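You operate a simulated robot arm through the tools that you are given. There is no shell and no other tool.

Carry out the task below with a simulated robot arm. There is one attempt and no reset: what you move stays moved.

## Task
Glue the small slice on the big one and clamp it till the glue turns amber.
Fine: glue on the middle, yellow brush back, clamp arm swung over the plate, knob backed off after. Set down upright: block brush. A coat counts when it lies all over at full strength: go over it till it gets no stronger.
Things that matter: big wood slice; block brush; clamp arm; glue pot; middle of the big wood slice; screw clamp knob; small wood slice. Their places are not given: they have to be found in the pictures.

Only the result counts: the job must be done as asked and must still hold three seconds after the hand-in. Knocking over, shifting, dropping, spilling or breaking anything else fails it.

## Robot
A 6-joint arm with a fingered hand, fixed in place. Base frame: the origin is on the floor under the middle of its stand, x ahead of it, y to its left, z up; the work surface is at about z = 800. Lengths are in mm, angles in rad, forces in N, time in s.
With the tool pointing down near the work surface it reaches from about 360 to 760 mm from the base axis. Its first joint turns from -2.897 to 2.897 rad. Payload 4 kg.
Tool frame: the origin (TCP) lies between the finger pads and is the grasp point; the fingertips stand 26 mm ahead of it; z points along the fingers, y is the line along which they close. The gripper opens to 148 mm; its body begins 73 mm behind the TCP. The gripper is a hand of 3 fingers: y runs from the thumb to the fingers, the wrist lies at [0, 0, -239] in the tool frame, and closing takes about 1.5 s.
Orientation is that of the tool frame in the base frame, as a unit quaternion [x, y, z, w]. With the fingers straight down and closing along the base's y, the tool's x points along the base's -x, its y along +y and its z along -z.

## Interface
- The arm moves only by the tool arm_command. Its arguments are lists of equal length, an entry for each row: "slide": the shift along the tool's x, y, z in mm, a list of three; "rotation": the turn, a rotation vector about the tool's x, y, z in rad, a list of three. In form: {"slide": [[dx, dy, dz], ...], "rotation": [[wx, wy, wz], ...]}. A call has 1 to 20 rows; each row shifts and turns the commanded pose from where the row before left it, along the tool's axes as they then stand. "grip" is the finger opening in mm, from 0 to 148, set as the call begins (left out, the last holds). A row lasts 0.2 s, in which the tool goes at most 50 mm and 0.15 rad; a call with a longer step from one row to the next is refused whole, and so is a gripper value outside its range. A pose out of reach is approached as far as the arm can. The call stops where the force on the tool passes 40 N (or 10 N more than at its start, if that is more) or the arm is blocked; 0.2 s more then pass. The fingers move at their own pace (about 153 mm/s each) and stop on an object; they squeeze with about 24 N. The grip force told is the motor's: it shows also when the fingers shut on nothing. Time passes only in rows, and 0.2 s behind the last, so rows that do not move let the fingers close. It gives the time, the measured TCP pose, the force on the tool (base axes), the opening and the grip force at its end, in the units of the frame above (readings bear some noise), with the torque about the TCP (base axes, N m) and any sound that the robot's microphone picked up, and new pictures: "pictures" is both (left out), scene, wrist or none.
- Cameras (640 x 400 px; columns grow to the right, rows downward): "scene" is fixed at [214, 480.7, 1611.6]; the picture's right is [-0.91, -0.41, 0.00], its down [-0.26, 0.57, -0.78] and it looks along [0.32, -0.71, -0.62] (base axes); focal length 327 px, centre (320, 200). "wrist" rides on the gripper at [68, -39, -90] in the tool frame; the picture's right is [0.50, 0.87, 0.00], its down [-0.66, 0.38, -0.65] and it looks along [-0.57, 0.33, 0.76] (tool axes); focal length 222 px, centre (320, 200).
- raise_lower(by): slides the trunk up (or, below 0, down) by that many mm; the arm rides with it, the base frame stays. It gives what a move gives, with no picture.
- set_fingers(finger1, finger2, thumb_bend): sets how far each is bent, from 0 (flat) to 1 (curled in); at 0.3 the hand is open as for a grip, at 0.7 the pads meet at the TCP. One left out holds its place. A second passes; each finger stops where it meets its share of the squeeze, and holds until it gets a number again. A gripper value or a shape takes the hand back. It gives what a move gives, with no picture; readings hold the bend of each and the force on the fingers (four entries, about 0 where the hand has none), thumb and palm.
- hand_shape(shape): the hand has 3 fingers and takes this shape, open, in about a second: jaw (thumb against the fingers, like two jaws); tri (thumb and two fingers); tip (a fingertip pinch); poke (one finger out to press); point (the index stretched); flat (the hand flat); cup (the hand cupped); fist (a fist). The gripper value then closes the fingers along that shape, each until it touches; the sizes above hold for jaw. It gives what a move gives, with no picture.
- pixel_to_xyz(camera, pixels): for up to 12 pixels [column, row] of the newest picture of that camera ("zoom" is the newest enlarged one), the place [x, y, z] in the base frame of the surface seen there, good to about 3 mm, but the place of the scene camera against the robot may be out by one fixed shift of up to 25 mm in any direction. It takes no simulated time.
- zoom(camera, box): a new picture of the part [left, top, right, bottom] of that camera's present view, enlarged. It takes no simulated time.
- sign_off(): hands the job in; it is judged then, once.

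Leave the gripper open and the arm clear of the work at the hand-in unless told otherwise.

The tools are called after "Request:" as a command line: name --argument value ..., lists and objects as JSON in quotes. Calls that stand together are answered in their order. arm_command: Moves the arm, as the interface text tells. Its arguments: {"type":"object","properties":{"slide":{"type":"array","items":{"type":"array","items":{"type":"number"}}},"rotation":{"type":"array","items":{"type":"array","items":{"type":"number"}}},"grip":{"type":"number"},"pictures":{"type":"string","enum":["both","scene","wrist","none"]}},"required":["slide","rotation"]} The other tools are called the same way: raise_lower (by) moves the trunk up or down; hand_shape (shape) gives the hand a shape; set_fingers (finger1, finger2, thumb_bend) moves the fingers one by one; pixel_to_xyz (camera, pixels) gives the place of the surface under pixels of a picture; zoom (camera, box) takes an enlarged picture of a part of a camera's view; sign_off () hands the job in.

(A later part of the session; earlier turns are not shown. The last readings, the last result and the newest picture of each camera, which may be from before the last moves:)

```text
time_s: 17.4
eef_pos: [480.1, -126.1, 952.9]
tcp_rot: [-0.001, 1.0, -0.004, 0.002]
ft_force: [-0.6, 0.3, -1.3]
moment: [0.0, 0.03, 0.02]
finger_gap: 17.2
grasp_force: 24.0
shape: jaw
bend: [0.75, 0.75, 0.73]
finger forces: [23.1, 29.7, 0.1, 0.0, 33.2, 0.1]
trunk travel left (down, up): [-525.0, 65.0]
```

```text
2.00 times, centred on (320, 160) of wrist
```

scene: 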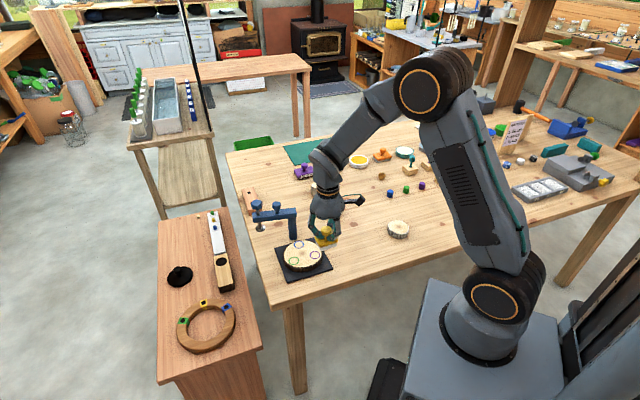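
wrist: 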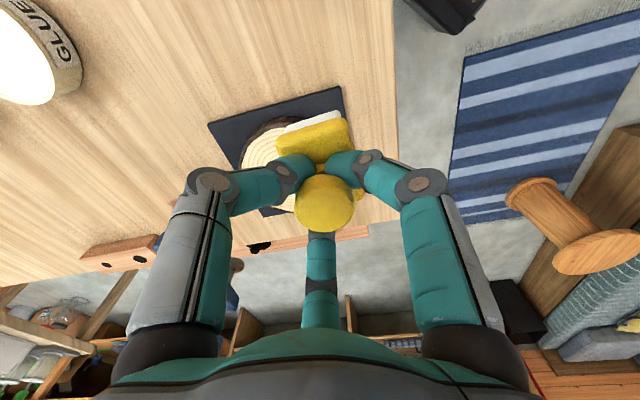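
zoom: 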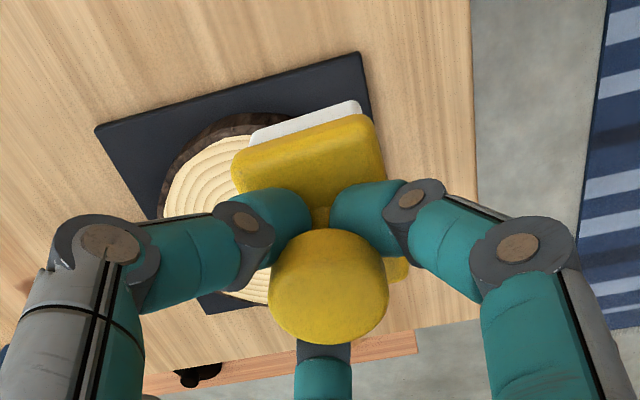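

From here I can see the plate's corners and part of the slice. I'm measuring the plate corners and slice edge in the wrist view, and the pith in the scene view.

Request:
pixel_to_xyz --camera "wrist" --pixels '[[341, 89], [211, 125], [268, 212], [245, 165], [260, 128], [243, 150], [262, 202], [285, 122], [250, 140]]'

Request:
zoom --camera "scene" --box '[265, 225, 340, 285]'

Request:
pixel_to_xyz --camera "zoom" --pixels '[[325, 185]]'

```text
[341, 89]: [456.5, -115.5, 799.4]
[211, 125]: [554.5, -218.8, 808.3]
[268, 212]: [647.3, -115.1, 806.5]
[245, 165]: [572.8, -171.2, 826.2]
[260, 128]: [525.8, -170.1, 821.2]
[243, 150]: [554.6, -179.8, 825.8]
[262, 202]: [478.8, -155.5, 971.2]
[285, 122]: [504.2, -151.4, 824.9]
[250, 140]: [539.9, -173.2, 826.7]
```

```text
6.67 times, centred on (302, 255) of scene
```

zoom: 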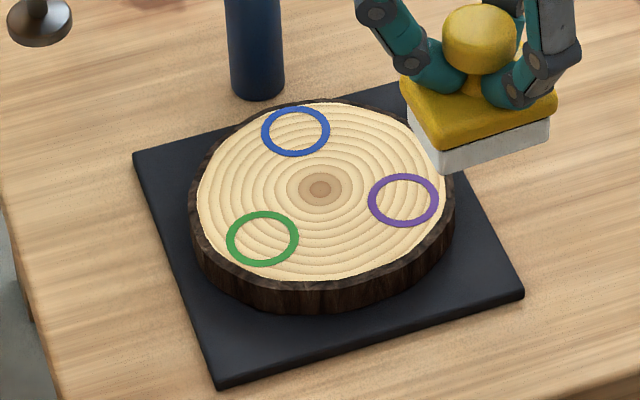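

```text
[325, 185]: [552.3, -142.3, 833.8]
```

The pith is at scene pixel (302,253), and combining both cameras puts it at about (555,-123) with the slice top at z≈828. I'm moving the brush above it to TCP z≈910 and comparing brush and pith in the scene picture.

Request:
arm_command --slide '[[-15, 0.5, 0], [-15, 0.5, 0], [-15, 0.5, 8], [-15, 0.5, 15], [-15, 0.5, 20], [0, 0, 0]]' --rotation '[[0, 0, 0], [0, 0, 0], [0, 0, 0], [0, 0, 0], [0, 0, 0], [0, 0, 0]]'

Request:
zoom --camera "scene" --box '[255, 205, 345, 285]'

Request:
zoom --camera "wrist" --box '[230, 60, 410, 220]'

```text
time_s: 18.8
eef_pos: [555.7, -124.7, 911.4]
tcp_rot: [-0.002, 1.0, -0.002, 0.003]
ft_force: [1.3, -0.2, -1.0]
moment: [-0.01, -0.02, -0.02]
finger_gap: 17.2
grasp_force: 24.1
shape: jaw
bend: [0.75, 0.75, 0.73]
finger forces: [23.1, 29.9, 0.0, 0.0, 33.4, 0.0]
trunk travel left (down, up): [-525.0, 65.0]
```

scene: 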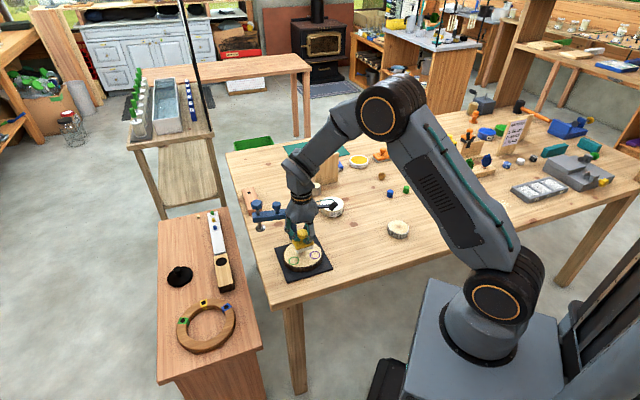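
wrist: 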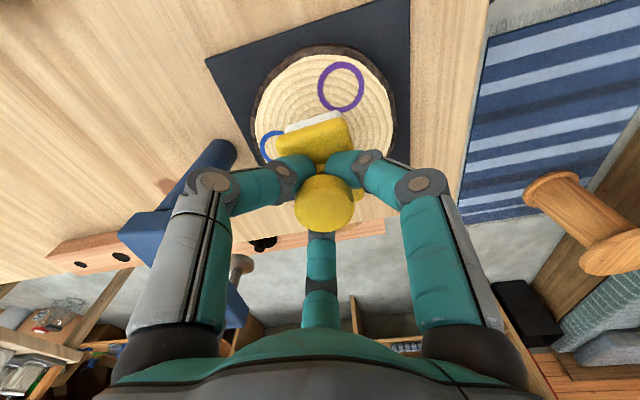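

```text
5.00 times, centred on (300, 245) of scene
```

zoom: 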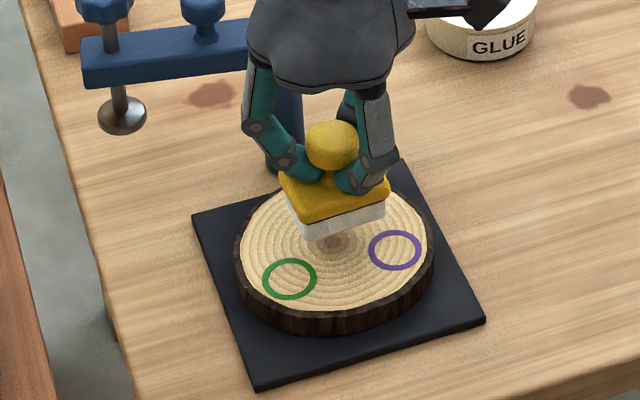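

```text
2.50 times, centred on (320, 140) of wrist
```

zoom: 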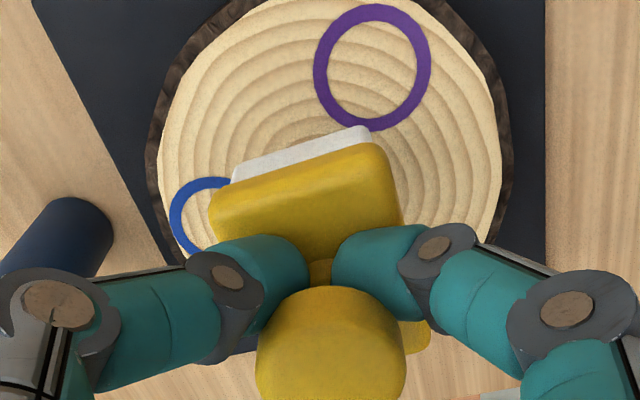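

The brush hangs about 20 mm above the slice. I'm measuring the bristle corners and the pith in this same scene zoom to get the offset between brush and middle.

Request:
zoom --camera "scene" --box '[280, 220, 330, 275]'

Request:
pixel_to_xyz --camera "scene" --pixels '[[302.5, 254], [298, 252], [312.5, 248.5], [297, 249], [312.5, 246], [303, 246.5], [303, 240], [318, 240]]'

```text
7.27 times, centred on (305, 248) of scene
```

zoom: 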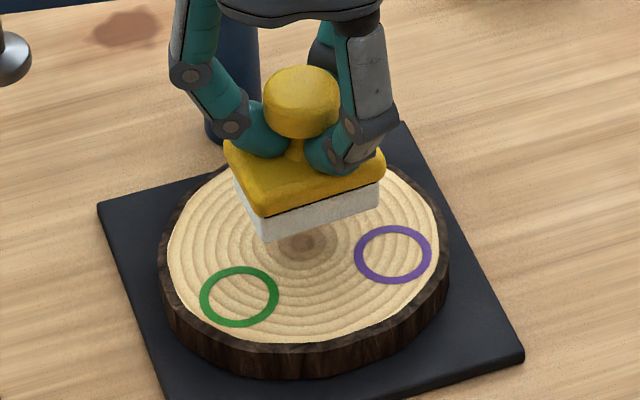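

```text
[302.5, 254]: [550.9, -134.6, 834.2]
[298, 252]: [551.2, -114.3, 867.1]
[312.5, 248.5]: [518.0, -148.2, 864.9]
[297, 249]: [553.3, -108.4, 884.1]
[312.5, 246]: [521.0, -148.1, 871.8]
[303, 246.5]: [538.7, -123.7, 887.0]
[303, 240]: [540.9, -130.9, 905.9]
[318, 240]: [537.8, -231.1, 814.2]
```

I'm also fitting the slice's outline in the wrist view, taking points along the light wood edge.

Request:
pixel_to_xyz --camera "wrist" --pixels '[[258, 124], [392, 128], [268, 90], [383, 90], [320, 58], [290, 67], [355, 65], [387, 150], [300, 62], [340, 60]]'

Request:
zoom --camera "wrist" --box '[240, 30, 410, 170]'

```text
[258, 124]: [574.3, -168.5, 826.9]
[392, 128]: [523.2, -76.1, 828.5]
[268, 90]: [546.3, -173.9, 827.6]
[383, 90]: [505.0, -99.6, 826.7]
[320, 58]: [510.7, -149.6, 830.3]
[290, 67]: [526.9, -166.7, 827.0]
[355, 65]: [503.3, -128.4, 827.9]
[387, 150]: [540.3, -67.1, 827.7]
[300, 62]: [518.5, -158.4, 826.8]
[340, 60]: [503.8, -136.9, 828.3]
```

```text
2.86 times, centred on (325, 100) of wrist
```

zoom: 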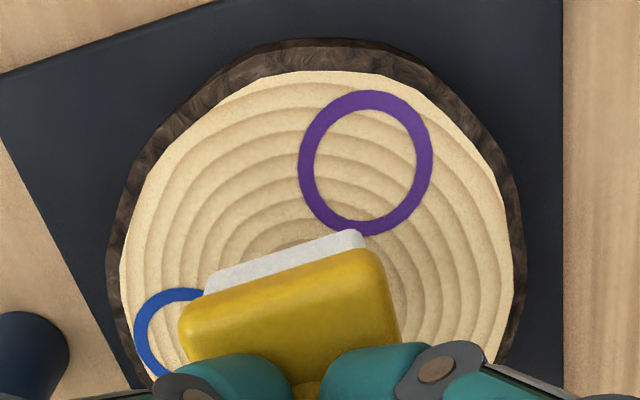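

Fitting a circle to those points gives the slice centre at about (557,-120) with radius 55, so the brush must shift about (+2,+4). I also want the ring positions so I can keep the bristles off them.

Request:
pixel_to_xyz --camera "wrist" --pixels '[[339, 87], [326, 106], [352, 75], [339, 66], [340, 109], [271, 147], [276, 134], [262, 158]]'

Request:
pixel_to_xyz --camera "scene" --pixels '[[302.8, 253.7], [315, 255.5], [293.8, 261.5]]'

```text
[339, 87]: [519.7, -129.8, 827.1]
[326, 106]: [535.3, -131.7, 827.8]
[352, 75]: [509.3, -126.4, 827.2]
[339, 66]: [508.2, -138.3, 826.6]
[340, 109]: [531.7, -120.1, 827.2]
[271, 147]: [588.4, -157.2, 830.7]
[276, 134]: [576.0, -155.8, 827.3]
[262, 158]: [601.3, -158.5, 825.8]
```

```text
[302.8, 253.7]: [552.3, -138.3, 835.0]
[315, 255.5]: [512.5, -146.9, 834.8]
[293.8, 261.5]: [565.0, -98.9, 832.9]
```

The rings sit about 40 mm from the pith at base angles of roughly 72°, 192° and 312°, leaving a free middle of about 25 mm radius. I'll turn the brush 32° about the vertical so its long side points between rings (12°) and shift it to (561,-118.5), still above the slice.

Request:
arm_command --slide '[[-6.3, 4.4, 0], [0, 0, 0], [0, 0, 0], [0, 0, 0], [0, 0, 0], [0, 0, 0]]' --rotation '[[0, 0, 0], [0, 0, 0.14], [0, 0, 0.14], [0, 0, 0.14], [0, 0, 0.14], [0, 0, 0]]'

Request:
zoom --camera "scene" --box '[265, 215, 340, 280]'

Request:
zoom --camera "wrist" --box '[230, 30, 410, 200]'

```text
time_s: 20.2
eef_pos: [561.9, -120.5, 910.2]
tcp_rot: [0.276, 0.961, -0.001, 0.003]
ft_force: [0.2, 0.0, -0.8]
moment: [-0.01, 0.02, 0.01]
finger_gap: 17.2
grasp_force: 24.6
shape: jaw
bend: [0.75, 0.75, 0.73]
finger forces: [23.1, 30.0, 0.0, 0.1, 33.4, 0.0]
trunk travel left (down, up): [-525.0, 65.0]
```

scene: 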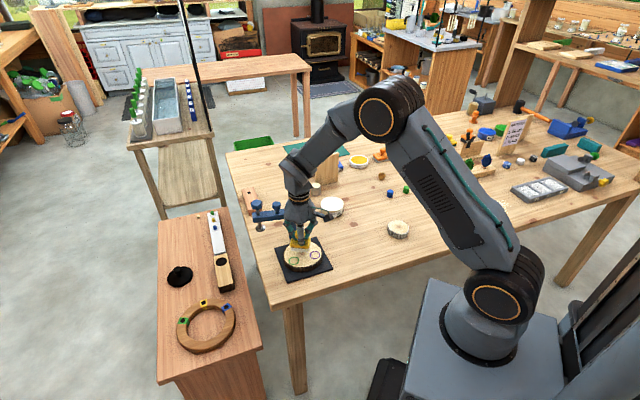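
wrist: 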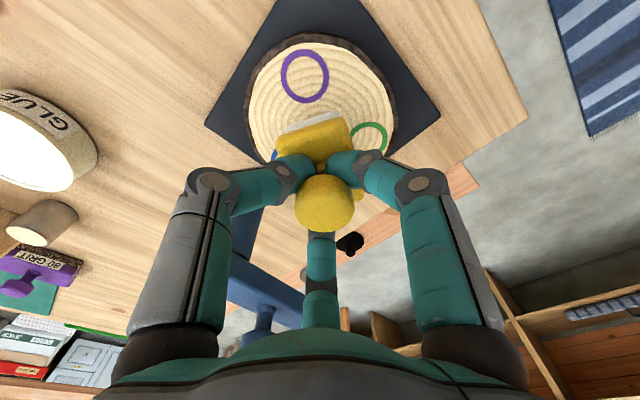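

```text
6.15 times, centred on (302, 248) of scene
```

zoom: 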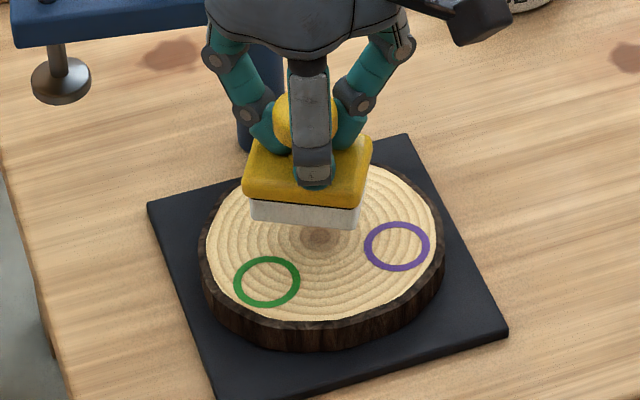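

```text
2.35 times, centred on (320, 115) of wrist
```

zoom: 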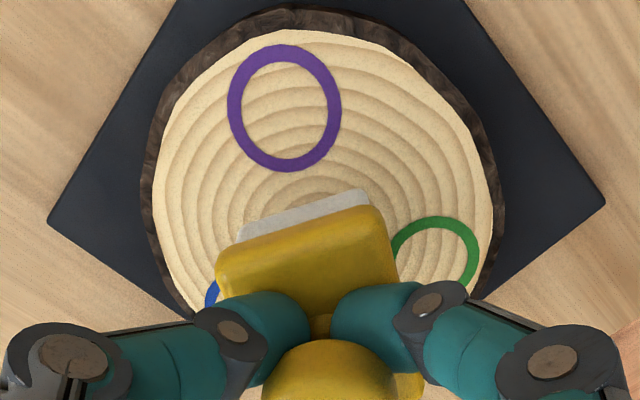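

The brush hangs between the rings and, once lowered, should land on the pith. I'm lowering 18 mm quickly, then 1 mm at a time until it touches lightly.

Request:
arm_command --slide '[[0, 0, 7], [0, 0, 7], [0, 0, 4], [0, 0, 1], [0, 0, 1], [0, 0, 0]]' --rotation '[[0, 0, 0], [0, 0, 0], [0, 0, 0], [0, 0, 0], [0, 0, 0], [0, 0, 0]]'

Request:
zoom --camera "scene" --box '[265, 215, 340, 280]'

```text
time_s: 21.6
eef_pos: [561.5, -120.7, 890.4]
tcp_rot: [0.275, 0.961, -0.001, 0.003]
ft_force: [-0.8, 0.7, -0.6]
moment: [-0.01, 0.03, 0.01]
finger_gap: 17.2
grasp_force: 23.7
shape: jaw
bend: [0.75, 0.75, 0.73]
finger forces: [23.2, 30.1, 0.1, 0.0, 33.5, 0.0]
trunk travel left (down, up): [-525.0, 65.0]
```

scene: 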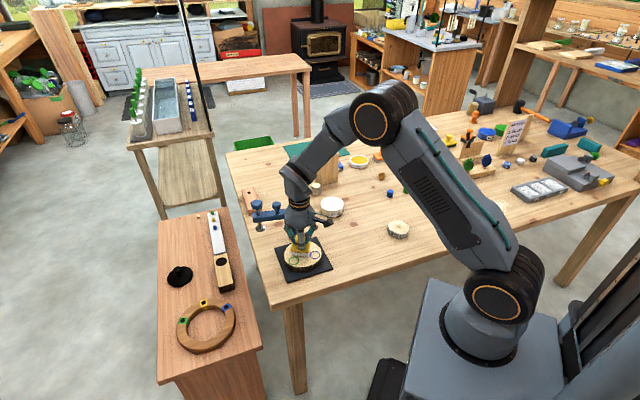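
wrist: 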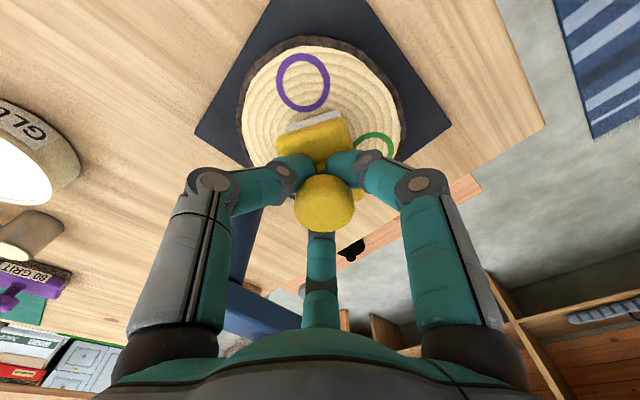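

```text
6.15 times, centred on (302, 248) of scene
```

zoom: 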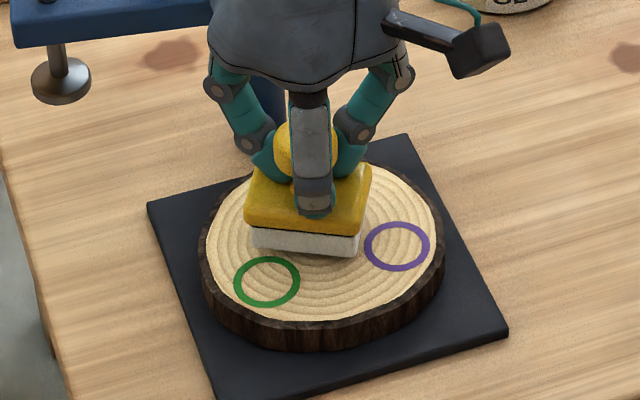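

No contact yet; there's still a thin shadow under the bristles. I'm lowering 1 mm at a time for 3 mm more.

Request:
arm_command --slide '[[0, 0, 1], [0, 0, 1], [0, 0, 1], [0, 0, 0]]' --rotation '[[0, 0, 0], [0, 0, 0], [0, 0, 0], [0, 0, 0]]' --pictures "none"

Request:
zoom --camera "scene" --box '[265, 215, 340, 280]'

```text
time_s: 22.6
eef_pos: [560.7, -120.5, 888.7]
tcp_rot: [0.276, 0.961, -0.001, 0.003]
ft_force: [-0.1, 0.0, -0.6]
moment: [-0.01, -0.01, 0.04]
finger_gap: 17.2
grasp_force: 23.7
shape: jaw
bend: [0.75, 0.75, 0.73]
finger forces: [23.3, 30.3, 0.0, 0.1, 33.5, 0.1]
trunk travel left (down, up): [-525.0, 65.0]
```

```text
6.15 times, centred on (302, 248) of scene
```

zoom: 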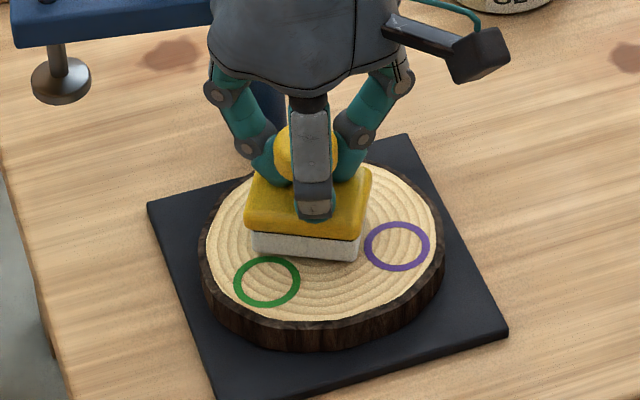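

There's still no force, with the TCP at about z=887. I'm going 2 mm further in 1 mm steps.

Request:
arm_command --slide '[[0, 0, 1], [0, 0, 1], [0, 0, 0]]' --rotation '[[0, 0, 0], [0, 0, 0], [0, 0, 0]]' --pictures "none"

Request:
zoom --camera "scene" --box '[280, 225, 330, 270]'

```text
time_s: 23.4
eef_pos: [561.6, -119.8, 885.3]
tcp_rot: [0.275, 0.961, -0.001, 0.003]
ft_force: [0.7, 0.0, -0.2]
moment: [0.03, 0.02, -0.02]
finger_gap: 17.2
grasp_force: 24.1
shape: jaw
bend: [0.75, 0.75, 0.73]
finger forces: [23.2, 30.2, 0.0, 0.0, 33.4, 0.0]
trunk travel left (down, up): [-525.0, 65.0]
```

```text
8.89 times, centred on (305, 248) of scene
```

zoom: 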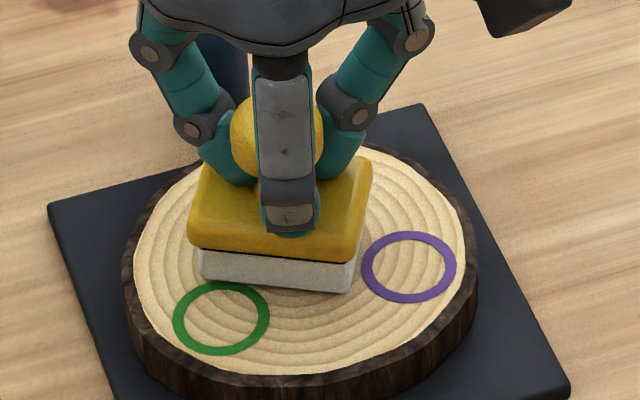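

The bristles are now almost on the wood, and the front edge is close to the green ring's top edge (zoom (220,283)). I'm lifting 2 mm, shifting (+3,-1) mm away from the rings, and coming down again.

Request:
arm_command --slide '[[0, 0, -2], [-3.05, 0.97, 0], [0, 0, 1], [0, 0, 1], [0, 0, 1], [0, 0, 0]]' --rotation '[[0, 0, 0], [0, 0, 0], [0, 0, 0], [0, 0, 0], [0, 0, 0], [0, 0, 0]]' --pictures "none"

Request:
zoom --camera "scene" --box '[280, 225, 330, 270]'

```text
time_s: 24.8
eef_pos: [564.2, -120.7, 885.1]
tcp_rot: [0.275, 0.962, -0.001, 0.004]
ft_force: [0.3, 0.3, -0.9]
moment: [0.0, 0.03, 0.02]
finger_gap: 17.3
grasp_force: 24.3
shape: jaw
bend: [0.75, 0.75, 0.73]
finger forces: [23.2, 30.3, 0.0, 0.0, 33.6, 0.0]
trunk travel left (down, up): [-525.0, 65.0]
```

```text
8.89 times, centred on (305, 248) of scene
```

zoom: 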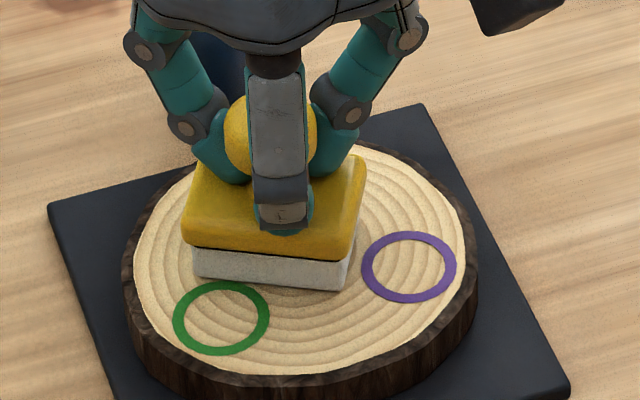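

The position is good now: the front edge is clear of green and the right corner is clear of purple. There's still no contact, so I'm lowering 2 mm more.

Request:
arm_command --slide '[[0, 0, 1], [0, 0, 0], [0, 0, 1], [0, 0, 0]]' --rotation '[[0, 0, 0], [0, 0, 0], [0, 0, 0], [0, 0, 0]]' --pictures "none"

Request:
zoom --camera "scene" --box '[280, 225, 330, 270]'

```text
time_s: 25.8
eef_pos: [564.7, -120.1, 884.6]
tcp_rot: [0.275, 0.961, -0.002, 0.005]
ft_force: [0.2, 0.0, 16.9]
moment: [0.01, 0.02, -0.02]
finger_gap: 17.3
grasp_force: 24.0
shape: jaw
bend: [0.75, 0.75, 0.73]
finger forces: [26.3, 34.0, 0.1, 0.1, 38.8, 0.1]
trunk travel left (down, up): [-525.0, 65.0]
```

```text
8.89 times, centred on (305, 248) of scene
```

zoom: 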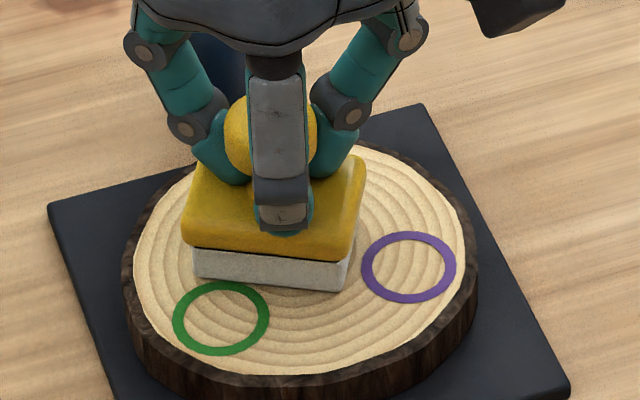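

The bristles press on the wood with 17 N. I'm holding 0.6 s, then lifting 30 mm and swinging back (-70 mm in x) to see what the coat looks like.

Request:
arm_command --slide '[[0, 0, 0], [0, 0, 0], [0, 0, 0], [0, 0, -3], [0, 0, -10], [0, 0, -17], [0, 0, -15], [19.8, -12.4, 0], [19.8, -12.4, 0], [19.8, -12.4, 0], [0, 0, 0]]' --rotation '[[0, 0, 0], [0, 0, 0], [0, 0, 0], [0, 0, 0], [0, 0, 0], [0, 0, 0], [0, 0, 0], [0, 0, 0], [0, 0, 0], [0, 0, 0], [0, 0, 0]]'

Request:
zoom --camera "scene" --box '[265, 215, 340, 280]'

```text
time_s: 28.2
eef_pos: [493.1, -121.5, 927.3]
tcp_rot: [0.276, 0.961, -0.001, 0.004]
ft_force: [-0.3, 1.3, -1.0]
moment: [-0.01, 0.01, -0.01]
finger_gap: 17.4
grasp_force: 23.8
shape: jaw
bend: [0.75, 0.75, 0.73]
finger forces: [23.4, 31.4, 0.1, 0.0, 33.8, 0.0]
trunk travel left (down, up): [-525.0, 65.0]
```

scene: 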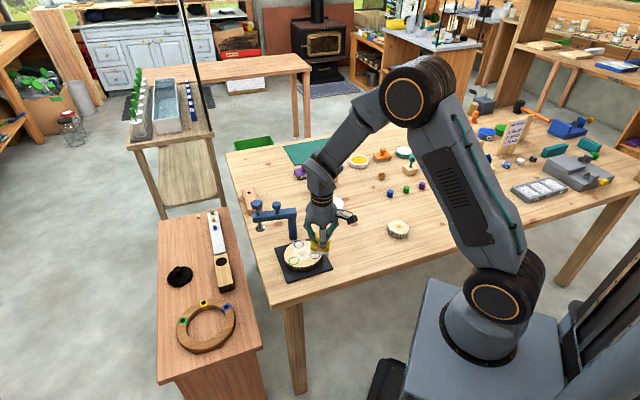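
wrist: 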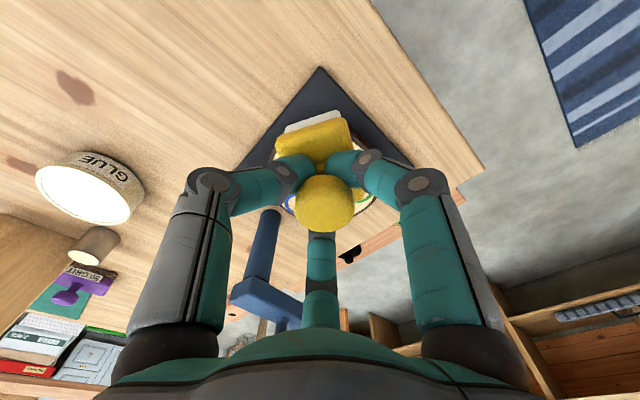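

```text
6.15 times, centred on (302, 248) of scene
```

zoom: 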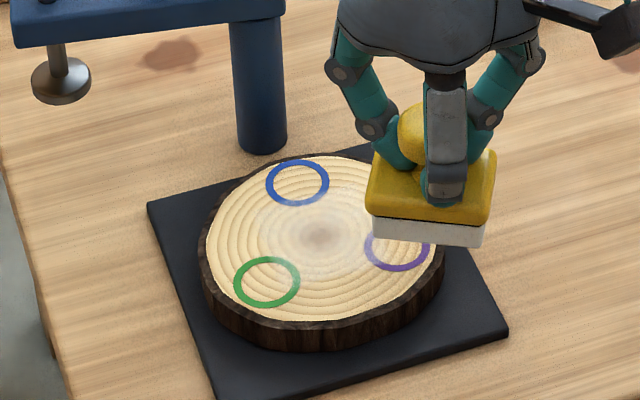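

A pale whitish coat has appeared around the pith at about (318,238) in the zoom. I'm zooming in more closely to judge its extent.

Request:
zoom --camera "scene" --box '[280, 232, 325, 272]'

```text
10.00 times, centred on (302, 252) of scene
```

zoom: 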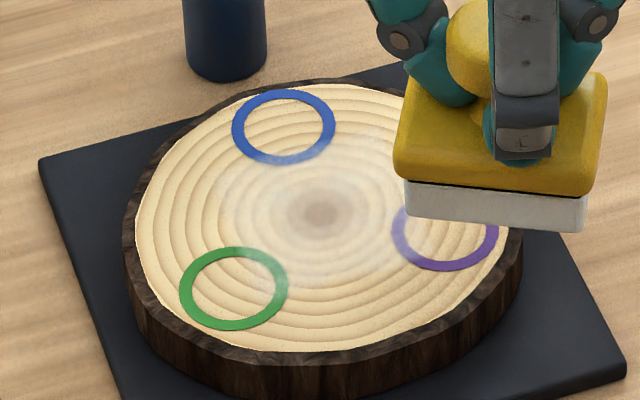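

The coat forms a round patch about 30 mm in radius centred on the pith, still thin and reaching the rings' inner edges. I'm going back over the same spot and down to light contact for brushing strokes.

Request:
arm_command --slide '[[-19.8, 12.4, 0], [-19.8, 12.4, 0], [-19.8, 12.4, 0], [2.87, -2.78, 15], [0, 0, 15], [0, 0, 10], [0, 0, 3], [0, 0, 0.8], [0, 0, 0]]' --rotation '[[0, 0, 0], [0, 0, 0], [0, 0, 0], [0, 0, 0], [0, 0, 0], [0, 0, 0], [0, 0, 0], [0, 0, 0], [0, 0, 0]]' --pictures "none"

```text
time_s: 30.2
eef_pos: [560.2, -120.8, 884.8]
tcp_rot: [0.276, 0.961, -0.001, 0.003]
ft_force: [0.0, -0.7, -0.3]
moment: [0.06, -0.04, 0.01]
finger_gap: 17.4
grasp_force: 24.0
shape: jaw
bend: [0.75, 0.75, 0.73]
finger forces: [24.2, 32.0, 0.0, 0.0, 34.8, 0.0]
trunk travel left (down, up): [-525.0, 65.0]
```

I'm just short of contact. I'm lowering 1 mm and making small strokes of ±10 mm across the middle, watching the forces.

Request:
arm_command --slide '[[0, 0, 0.6], [0, 0, 0.6], [0, 0, 0]]' --rotation '[[0, 0, 0], [0, 0, 0], [0, 0, 0]]' --pictures "none"

```text
time_s: 31.0
eef_pos: [561.1, -121.9, 885.1]
tcp_rot: [0.276, 0.961, -0.001, 0.004]
ft_force: [-2.0, 0.3, 12.0]
moment: [0.09, -0.09, 0.04]
finger_gap: 17.5
grasp_force: 23.9
shape: jaw
bend: [0.75, 0.75, 0.73]
finger forces: [27.2, 34.7, 0.1, 0.1, 38.0, 0.0]
trunk travel left (down, up): [-525.0, 65.0]
```

Contact is 12 N. I'm easing up half a millimetre and stroking ±5 mm crosswise first.

Request:
arm_command --slide '[[0, 0, -0.5], [1.74, 1.8, 0], [1.74, 1.8, 0], [-1.74, -1.8, 0], [-1.74, -1.8, 0], [-1.74, -1.8, 0], [-1.74, -1.8, 0], [1.74, 1.8, 0], [1.74, 1.8, 0], [0, 0, 0]]' --rotation '[[0, 0, 0], [0, 0, 0], [0, 0, 0], [0, 0, 0], [0, 0, 0], [0, 0, 0], [0, 0, 0], [0, 0, 0], [0, 0, 0], [0, 0, 0]]'

Request:
zoom --camera "scene" --box '[265, 215, 340, 280]'

```text
time_s: 33.2
eef_pos: [560.7, -122.6, 885.1]
tcp_rot: [0.276, 0.961, -0.001, 0.004]
ft_force: [1.2, -7.6, 14.3]
moment: [-0.15, -0.08, 0.0]
finger_gap: 17.7
grasp_force: 24.4
shape: jaw
bend: [0.75, 0.75, 0.73]
finger forces: [24.7, 35.5, 0.1, 0.0, 48.4, 0.0]
trunk travel left (down, up): [-525.0, 65.0]
```

scene: 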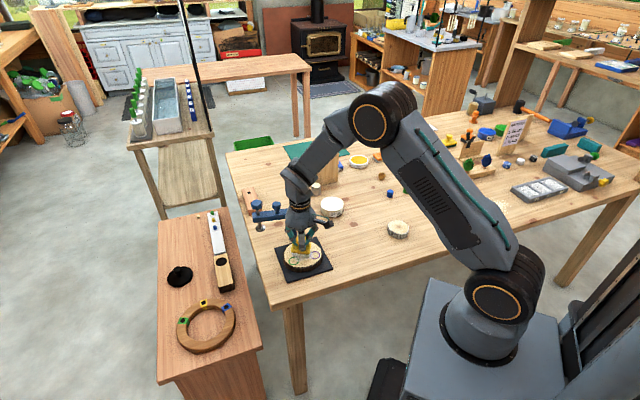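
wrist: 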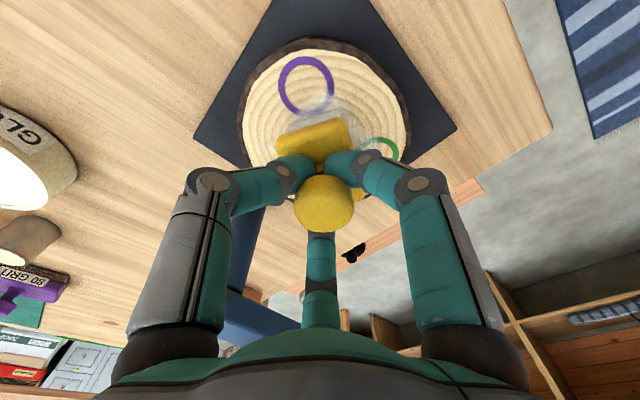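

```text
6.15 times, centred on (302, 248) of scene
```

zoom: 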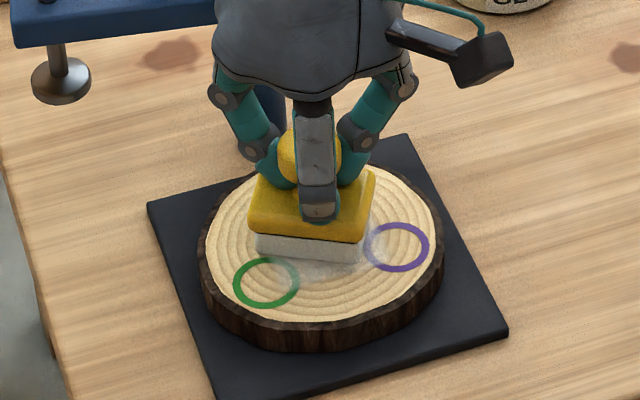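

The slice hasn't moved and the coat shows at the bristles' edges. I'm making wider strokes now: ±10 mm crosswise with a little lengthwise movement.

Request:
arm_command --slide '[[0, 0, -0.6], [2.08, 2.15, 0], [2.08, 2.15, 0], [2.08, 2.15, 0], [-2.15, 2.09, 0], [-2.08, -2.15, 0], [-2.08, -2.15, 0], [-2.08, -2.15, 0], [-2.08, -2.15, 0], [-2.08, -2.15, 0], [-2.08, -2.15, 0], [2.15, -2.09, 0], [2.15, -2.09, 0], [2.08, 2.15, 0], [2.08, 2.15, 0], [2.08, 2.15, 0], [-2.15, 2.09, 0], [0, 0, 0]]' --rotation '[[0, 0, 0], [0, 0, 0], [0, 0, 0], [0, 0, 0], [0, 0, 0], [0, 0, 0], [0, 0, 0], [0, 0, 0], [0, 0, 0], [0, 0, 0], [0, 0, 0], [0, 0, 0], [0, 0, 0], [0, 0, 0], [0, 0, 0], [0, 0, 0], [0, 0, 0], [0, 0, 0]]'

Request:
zoom --camera "scene" --box '[265, 215, 340, 280]'

Request:
zoom --camera "wrist" --box '[230, 30, 410, 200]'

```text
time_s: 37.0
eef_pos: [558.7, -122.1, 884.1]
tcp_rot: [0.275, 0.961, -0.001, 0.004]
ft_force: [-3.6, -3.5, 8.7]
moment: [0.03, -0.02, -0.01]
finger_gap: 17.4
grasp_force: 24.0
shape: jaw
bend: [0.75, 0.75, 0.73]
finger forces: [26.3, 36.5, 0.1, 0.0, 47.4, 0.1]
trunk travel left (down, up): [-525.0, 65.0]
```

scene: 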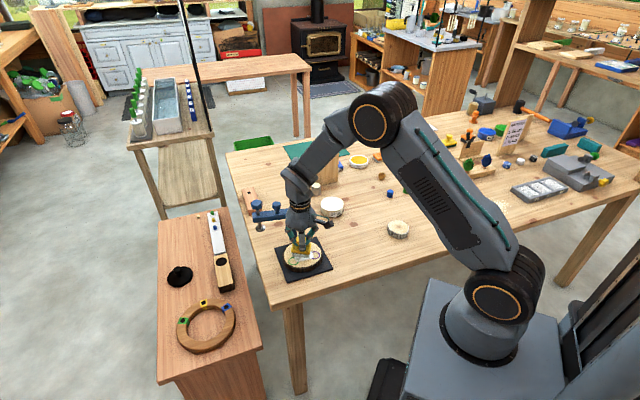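
wrist: 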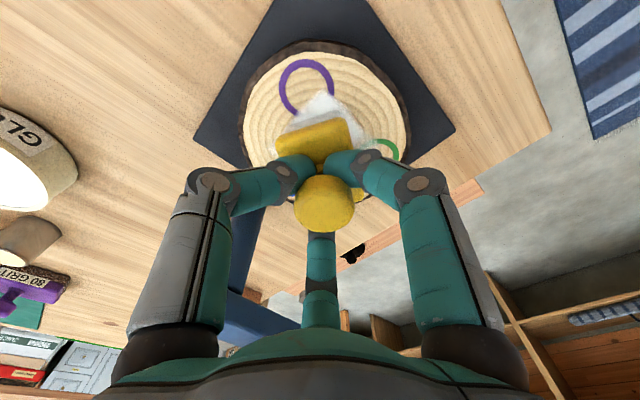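

```text
6.15 times, centred on (302, 248) of scene
```

zoom: 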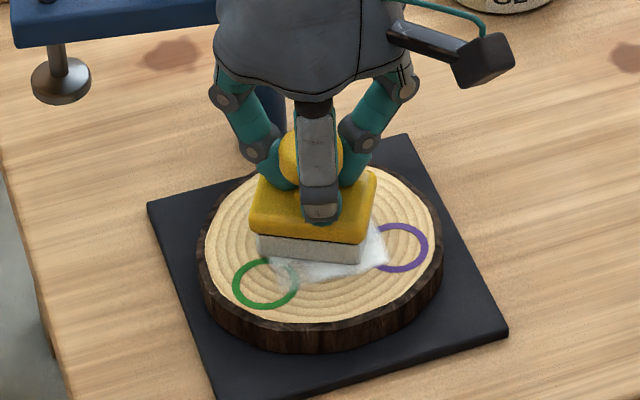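

```text
2.35 times, centred on (320, 115) of wrist
```

zoom: 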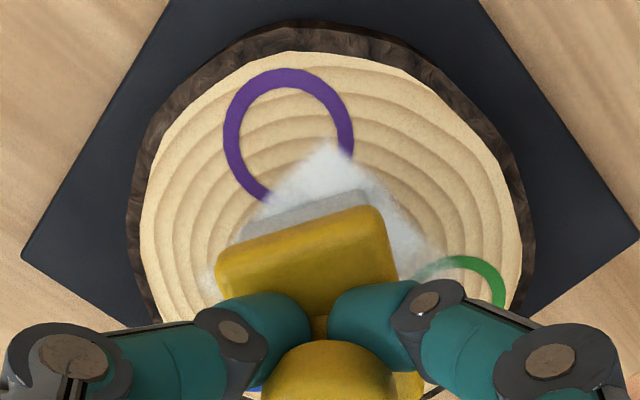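

The coat now shows bright white where the bristles swept. The slice outline has moved by at most about 1 mm, so I'll keep the strokes gentle. I'm lifting off and backing away to see the whole coat.

Request:
arm_command --slide '[[0, 0, -3], [0, 0, -10], [0, 0, -15], [0, 0, -15], [19.8, -12.4, 0], [19.8, -12.4, 0], [19.8, -12.4, 0], [19.8, -12.4, 0], [0, 0, 0]]' --rotation '[[0, 0, 0], [0, 0, 0], [0, 0, 0], [0, 0, 0], [0, 0, 0], [0, 0, 0], [0, 0, 0], [0, 0, 0], [0, 0, 0]]'

Request:
zoom --camera "scene" --box '[280, 232, 325, 272]'

Request:
zoom --camera "scene" --box '[265, 215, 340, 280]'

```text
time_s: 39.0
eef_pos: [467.3, -121.7, 927.4]
tcp_rot: [0.275, 0.961, -0.002, 0.003]
ft_force: [-0.9, 0.3, -0.6]
moment: [0.0, -0.01, 0.01]
finger_gap: 17.2
grasp_force: 24.0
shape: jaw
bend: [0.75, 0.75, 0.73]
finger forces: [25.1, 34.9, 0.1, 0.1, 39.6, 0.0]
trunk travel left (down, up): [-525.0, 65.0]
```

scene: 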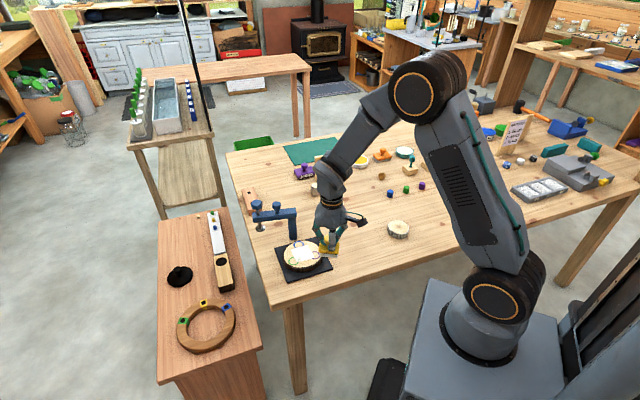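
wrist: 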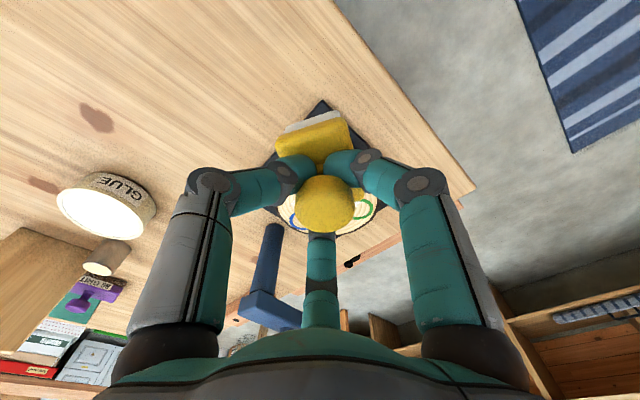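

```text
10.00 times, centred on (302, 252) of scene
```

zoom: 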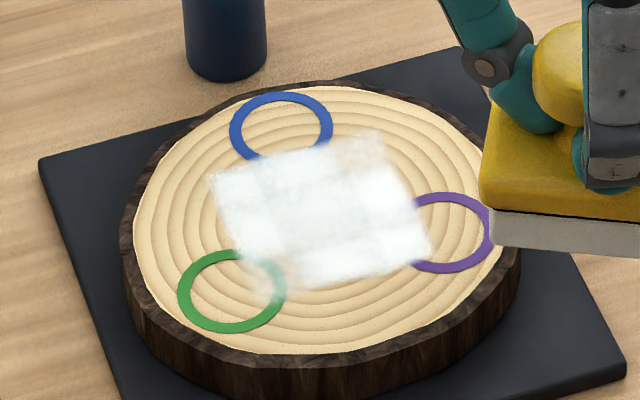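

```text
6.15 times, centred on (302, 248) of scene
```

zoom: 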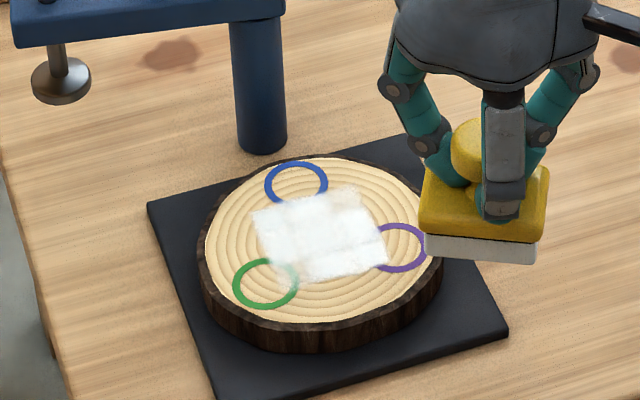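

The white coat now covers the middle, about 60 × 55 mm centred on the pith, just touching the rings' inner edges. I'm looking closely at its evenness and at how much glue is left on the bristles.

Request:
zoom --camera "scene" --box '[290, 240, 316, 264]'

Request:
zoom --camera "wrist" --box '[260, 90, 380, 240]'

```text
16.00 times, centred on (303, 252) of scene
```

zoom: 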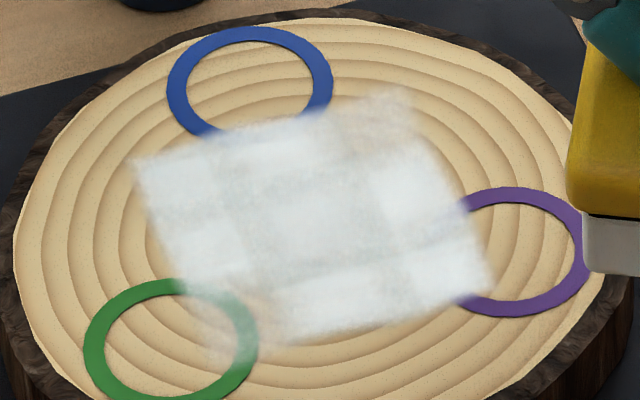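

```text
2.67 times, centred on (320, 165) of wrist
```

zoom: 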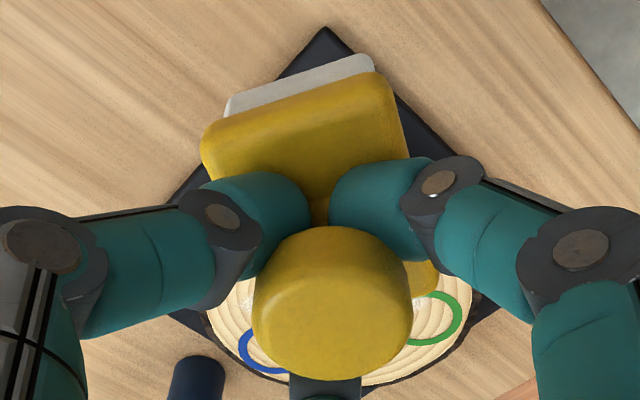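

The very middle looks greyer than the borders. It seems a spot gains strength each time the bristles come onto it afresh, so lifting and pressing should help and won't drag the slice. I'm returning to the middle for a series of light presses.

Request:
arm_command --slide '[[-19.8, 12.4, 0], [-19.8, 12.4, 0], [-19.8, 12.4, 0], [-19.8, 12.4, 0], [-1.4, 1.4, 15], [0, 0, 15], [0, 0, 10], [0, 0, 2], [0, 0, 1.5], [0, 0, -3], [0, 0, 3], [0, 0, -3], [0, 0, 3], [0, 0, -3], [0, 0, 3], [0, 0, -3], [0, 0, 3], [0, 0, 0]]' --rotation '[[0, 0, 0], [0, 0, 0], [0, 0, 0], [0, 0, 0], [0, 0, 0], [0, 0, 0], [0, 0, 0], [0, 0, 0], [0, 0, 0], [0, 0, 0], [0, 0, 0], [0, 0, 0], [0, 0, 0], [0, 0, 0], [0, 0, 0], [0, 0, 0], [0, 0, 0], [0, 0, 0]]' --pictures "none"

```text
time_s: 42.8
eef_pos: [562.3, -122.1, 884.1]
tcp_rot: [0.275, 0.961, -0.001, 0.003]
ft_force: [0.4, -0.1, 4.9]
moment: [0.1, -0.12, 0.02]
finger_gap: 17.1
grasp_force: 24.0
shape: jaw
bend: [0.75, 0.75, 0.73]
finger forces: [27.2, 36.4, 0.0, 0.1, 41.7, 0.0]
trunk travel left (down, up): [-525.0, 65.0]
```

Contact is 5 N, which is gentle. I'm doing another set of presses at the centre and 5 mm to either side, then backing off to look.

Request:
arm_command --slide '[[3.48, 3.59, -3], [0, 0, 3], [0, 0, -3], [-3.48, -3.59, 0], [0, 0, 3], [-3.48, -3.59, -3], [0, 0, 3], [0, 0, -3], [3.48, 3.59, 0], [0, 0, 3], [0, 0, -5], [0, 0, -15], [0, 0, -20], [19.8, -12.4, 0], [19.8, -12.4, 0], [19.8, -12.4, 0], [19.8, -12.4, 0], [0, 0, 0]]' --rotation '[[0, 0, 0], [0, 0, 0], [0, 0, 0], [0, 0, 0], [0, 0, 0], [0, 0, 0], [0, 0, 0], [0, 0, 0], [0, 0, 0], [0, 0, 0], [0, 0, 0], [0, 0, 0], [0, 0, 0], [0, 0, 0], [0, 0, 0], [0, 0, 0], [0, 0, 0], [0, 0, 0]]' --pictures "scene"

Request:
zoom --camera "scene" --box '[290, 240, 316, 264]'

Request:
zoom --camera "scene" --box '[265, 215, 340, 280]'

```text
time_s: 46.6
eef_pos: [469.0, -122.2, 921.8]
tcp_rot: [0.275, 0.961, -0.001, 0.003]
ft_force: [0.7, -0.7, -0.5]
moment: [-0.04, -0.02, 0.03]
finger_gap: 17.2
grasp_force: 23.7
shape: jaw
bend: [0.75, 0.75, 0.73]
finger forces: [25.5, 35.6, 0.1, 0.1, 39.9, 0.0]
trunk travel left (down, up): [-525.0, 65.0]
```

scene: 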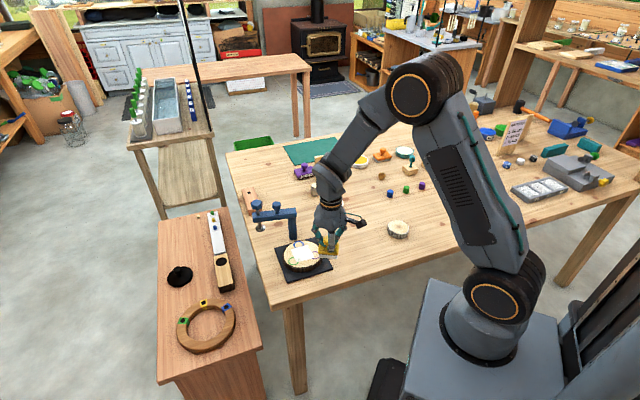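

```text
16.00 times, centred on (303, 252) of scene
```

zoom: 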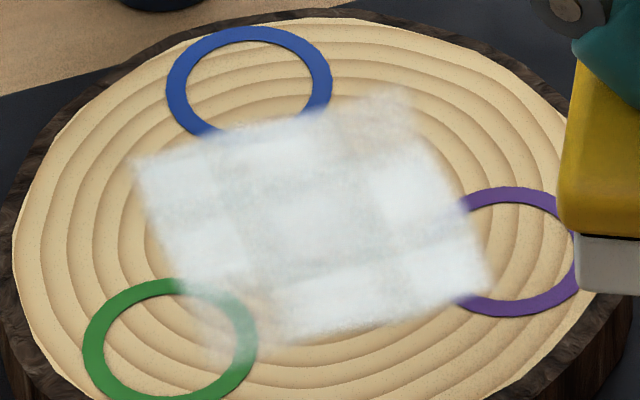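

```text
6.15 times, centred on (302, 248) of scene
```

zoom: 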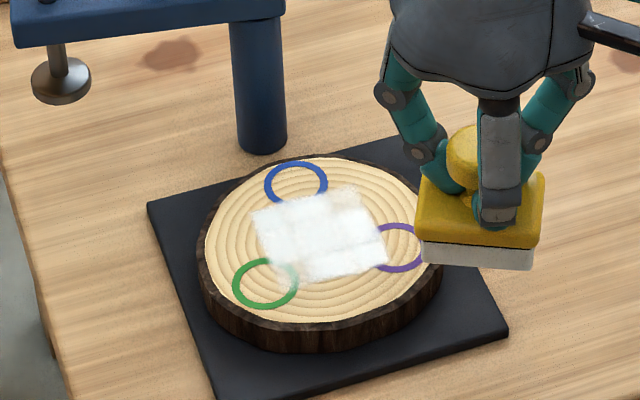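

The presses changed nothing visible. I'm zooming in even tighter to compare the middle with the borders.

Request:
zoom --camera "scene" --box '[294, 244, 312, 262]'

Request:
zoom --camera "scene" --box '[310, 235, 335, 262]'

Request:
zoom --camera "scene" --box '[318, 190, 348, 220]'

```text
16.00 times, centred on (303, 253) of scene
```

zoom: 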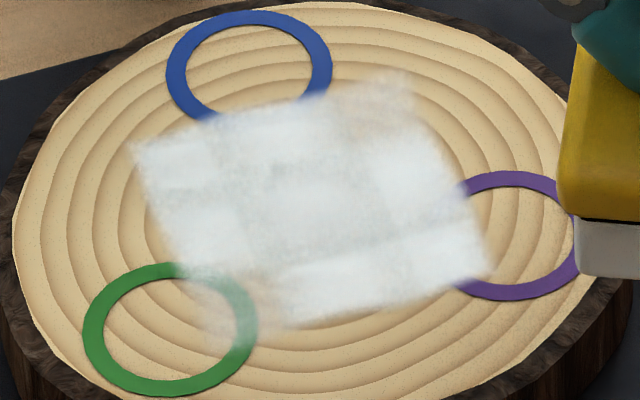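

```text
14.81 times, centred on (322, 248) of scene
```

zoom: 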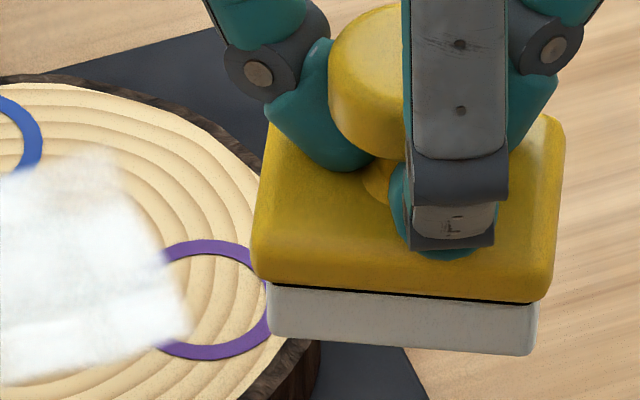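

```text
13.33 times, centred on (333, 205) of scene
```

zoom: 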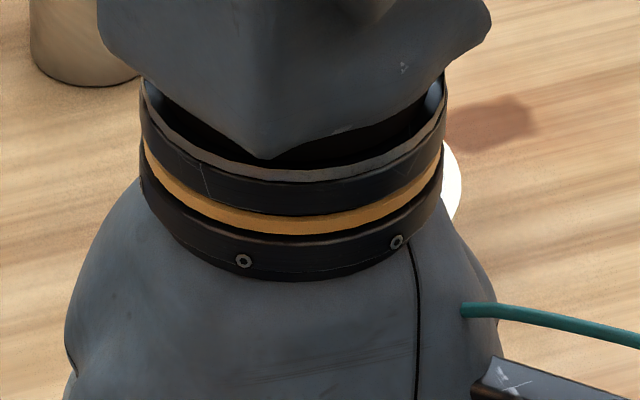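

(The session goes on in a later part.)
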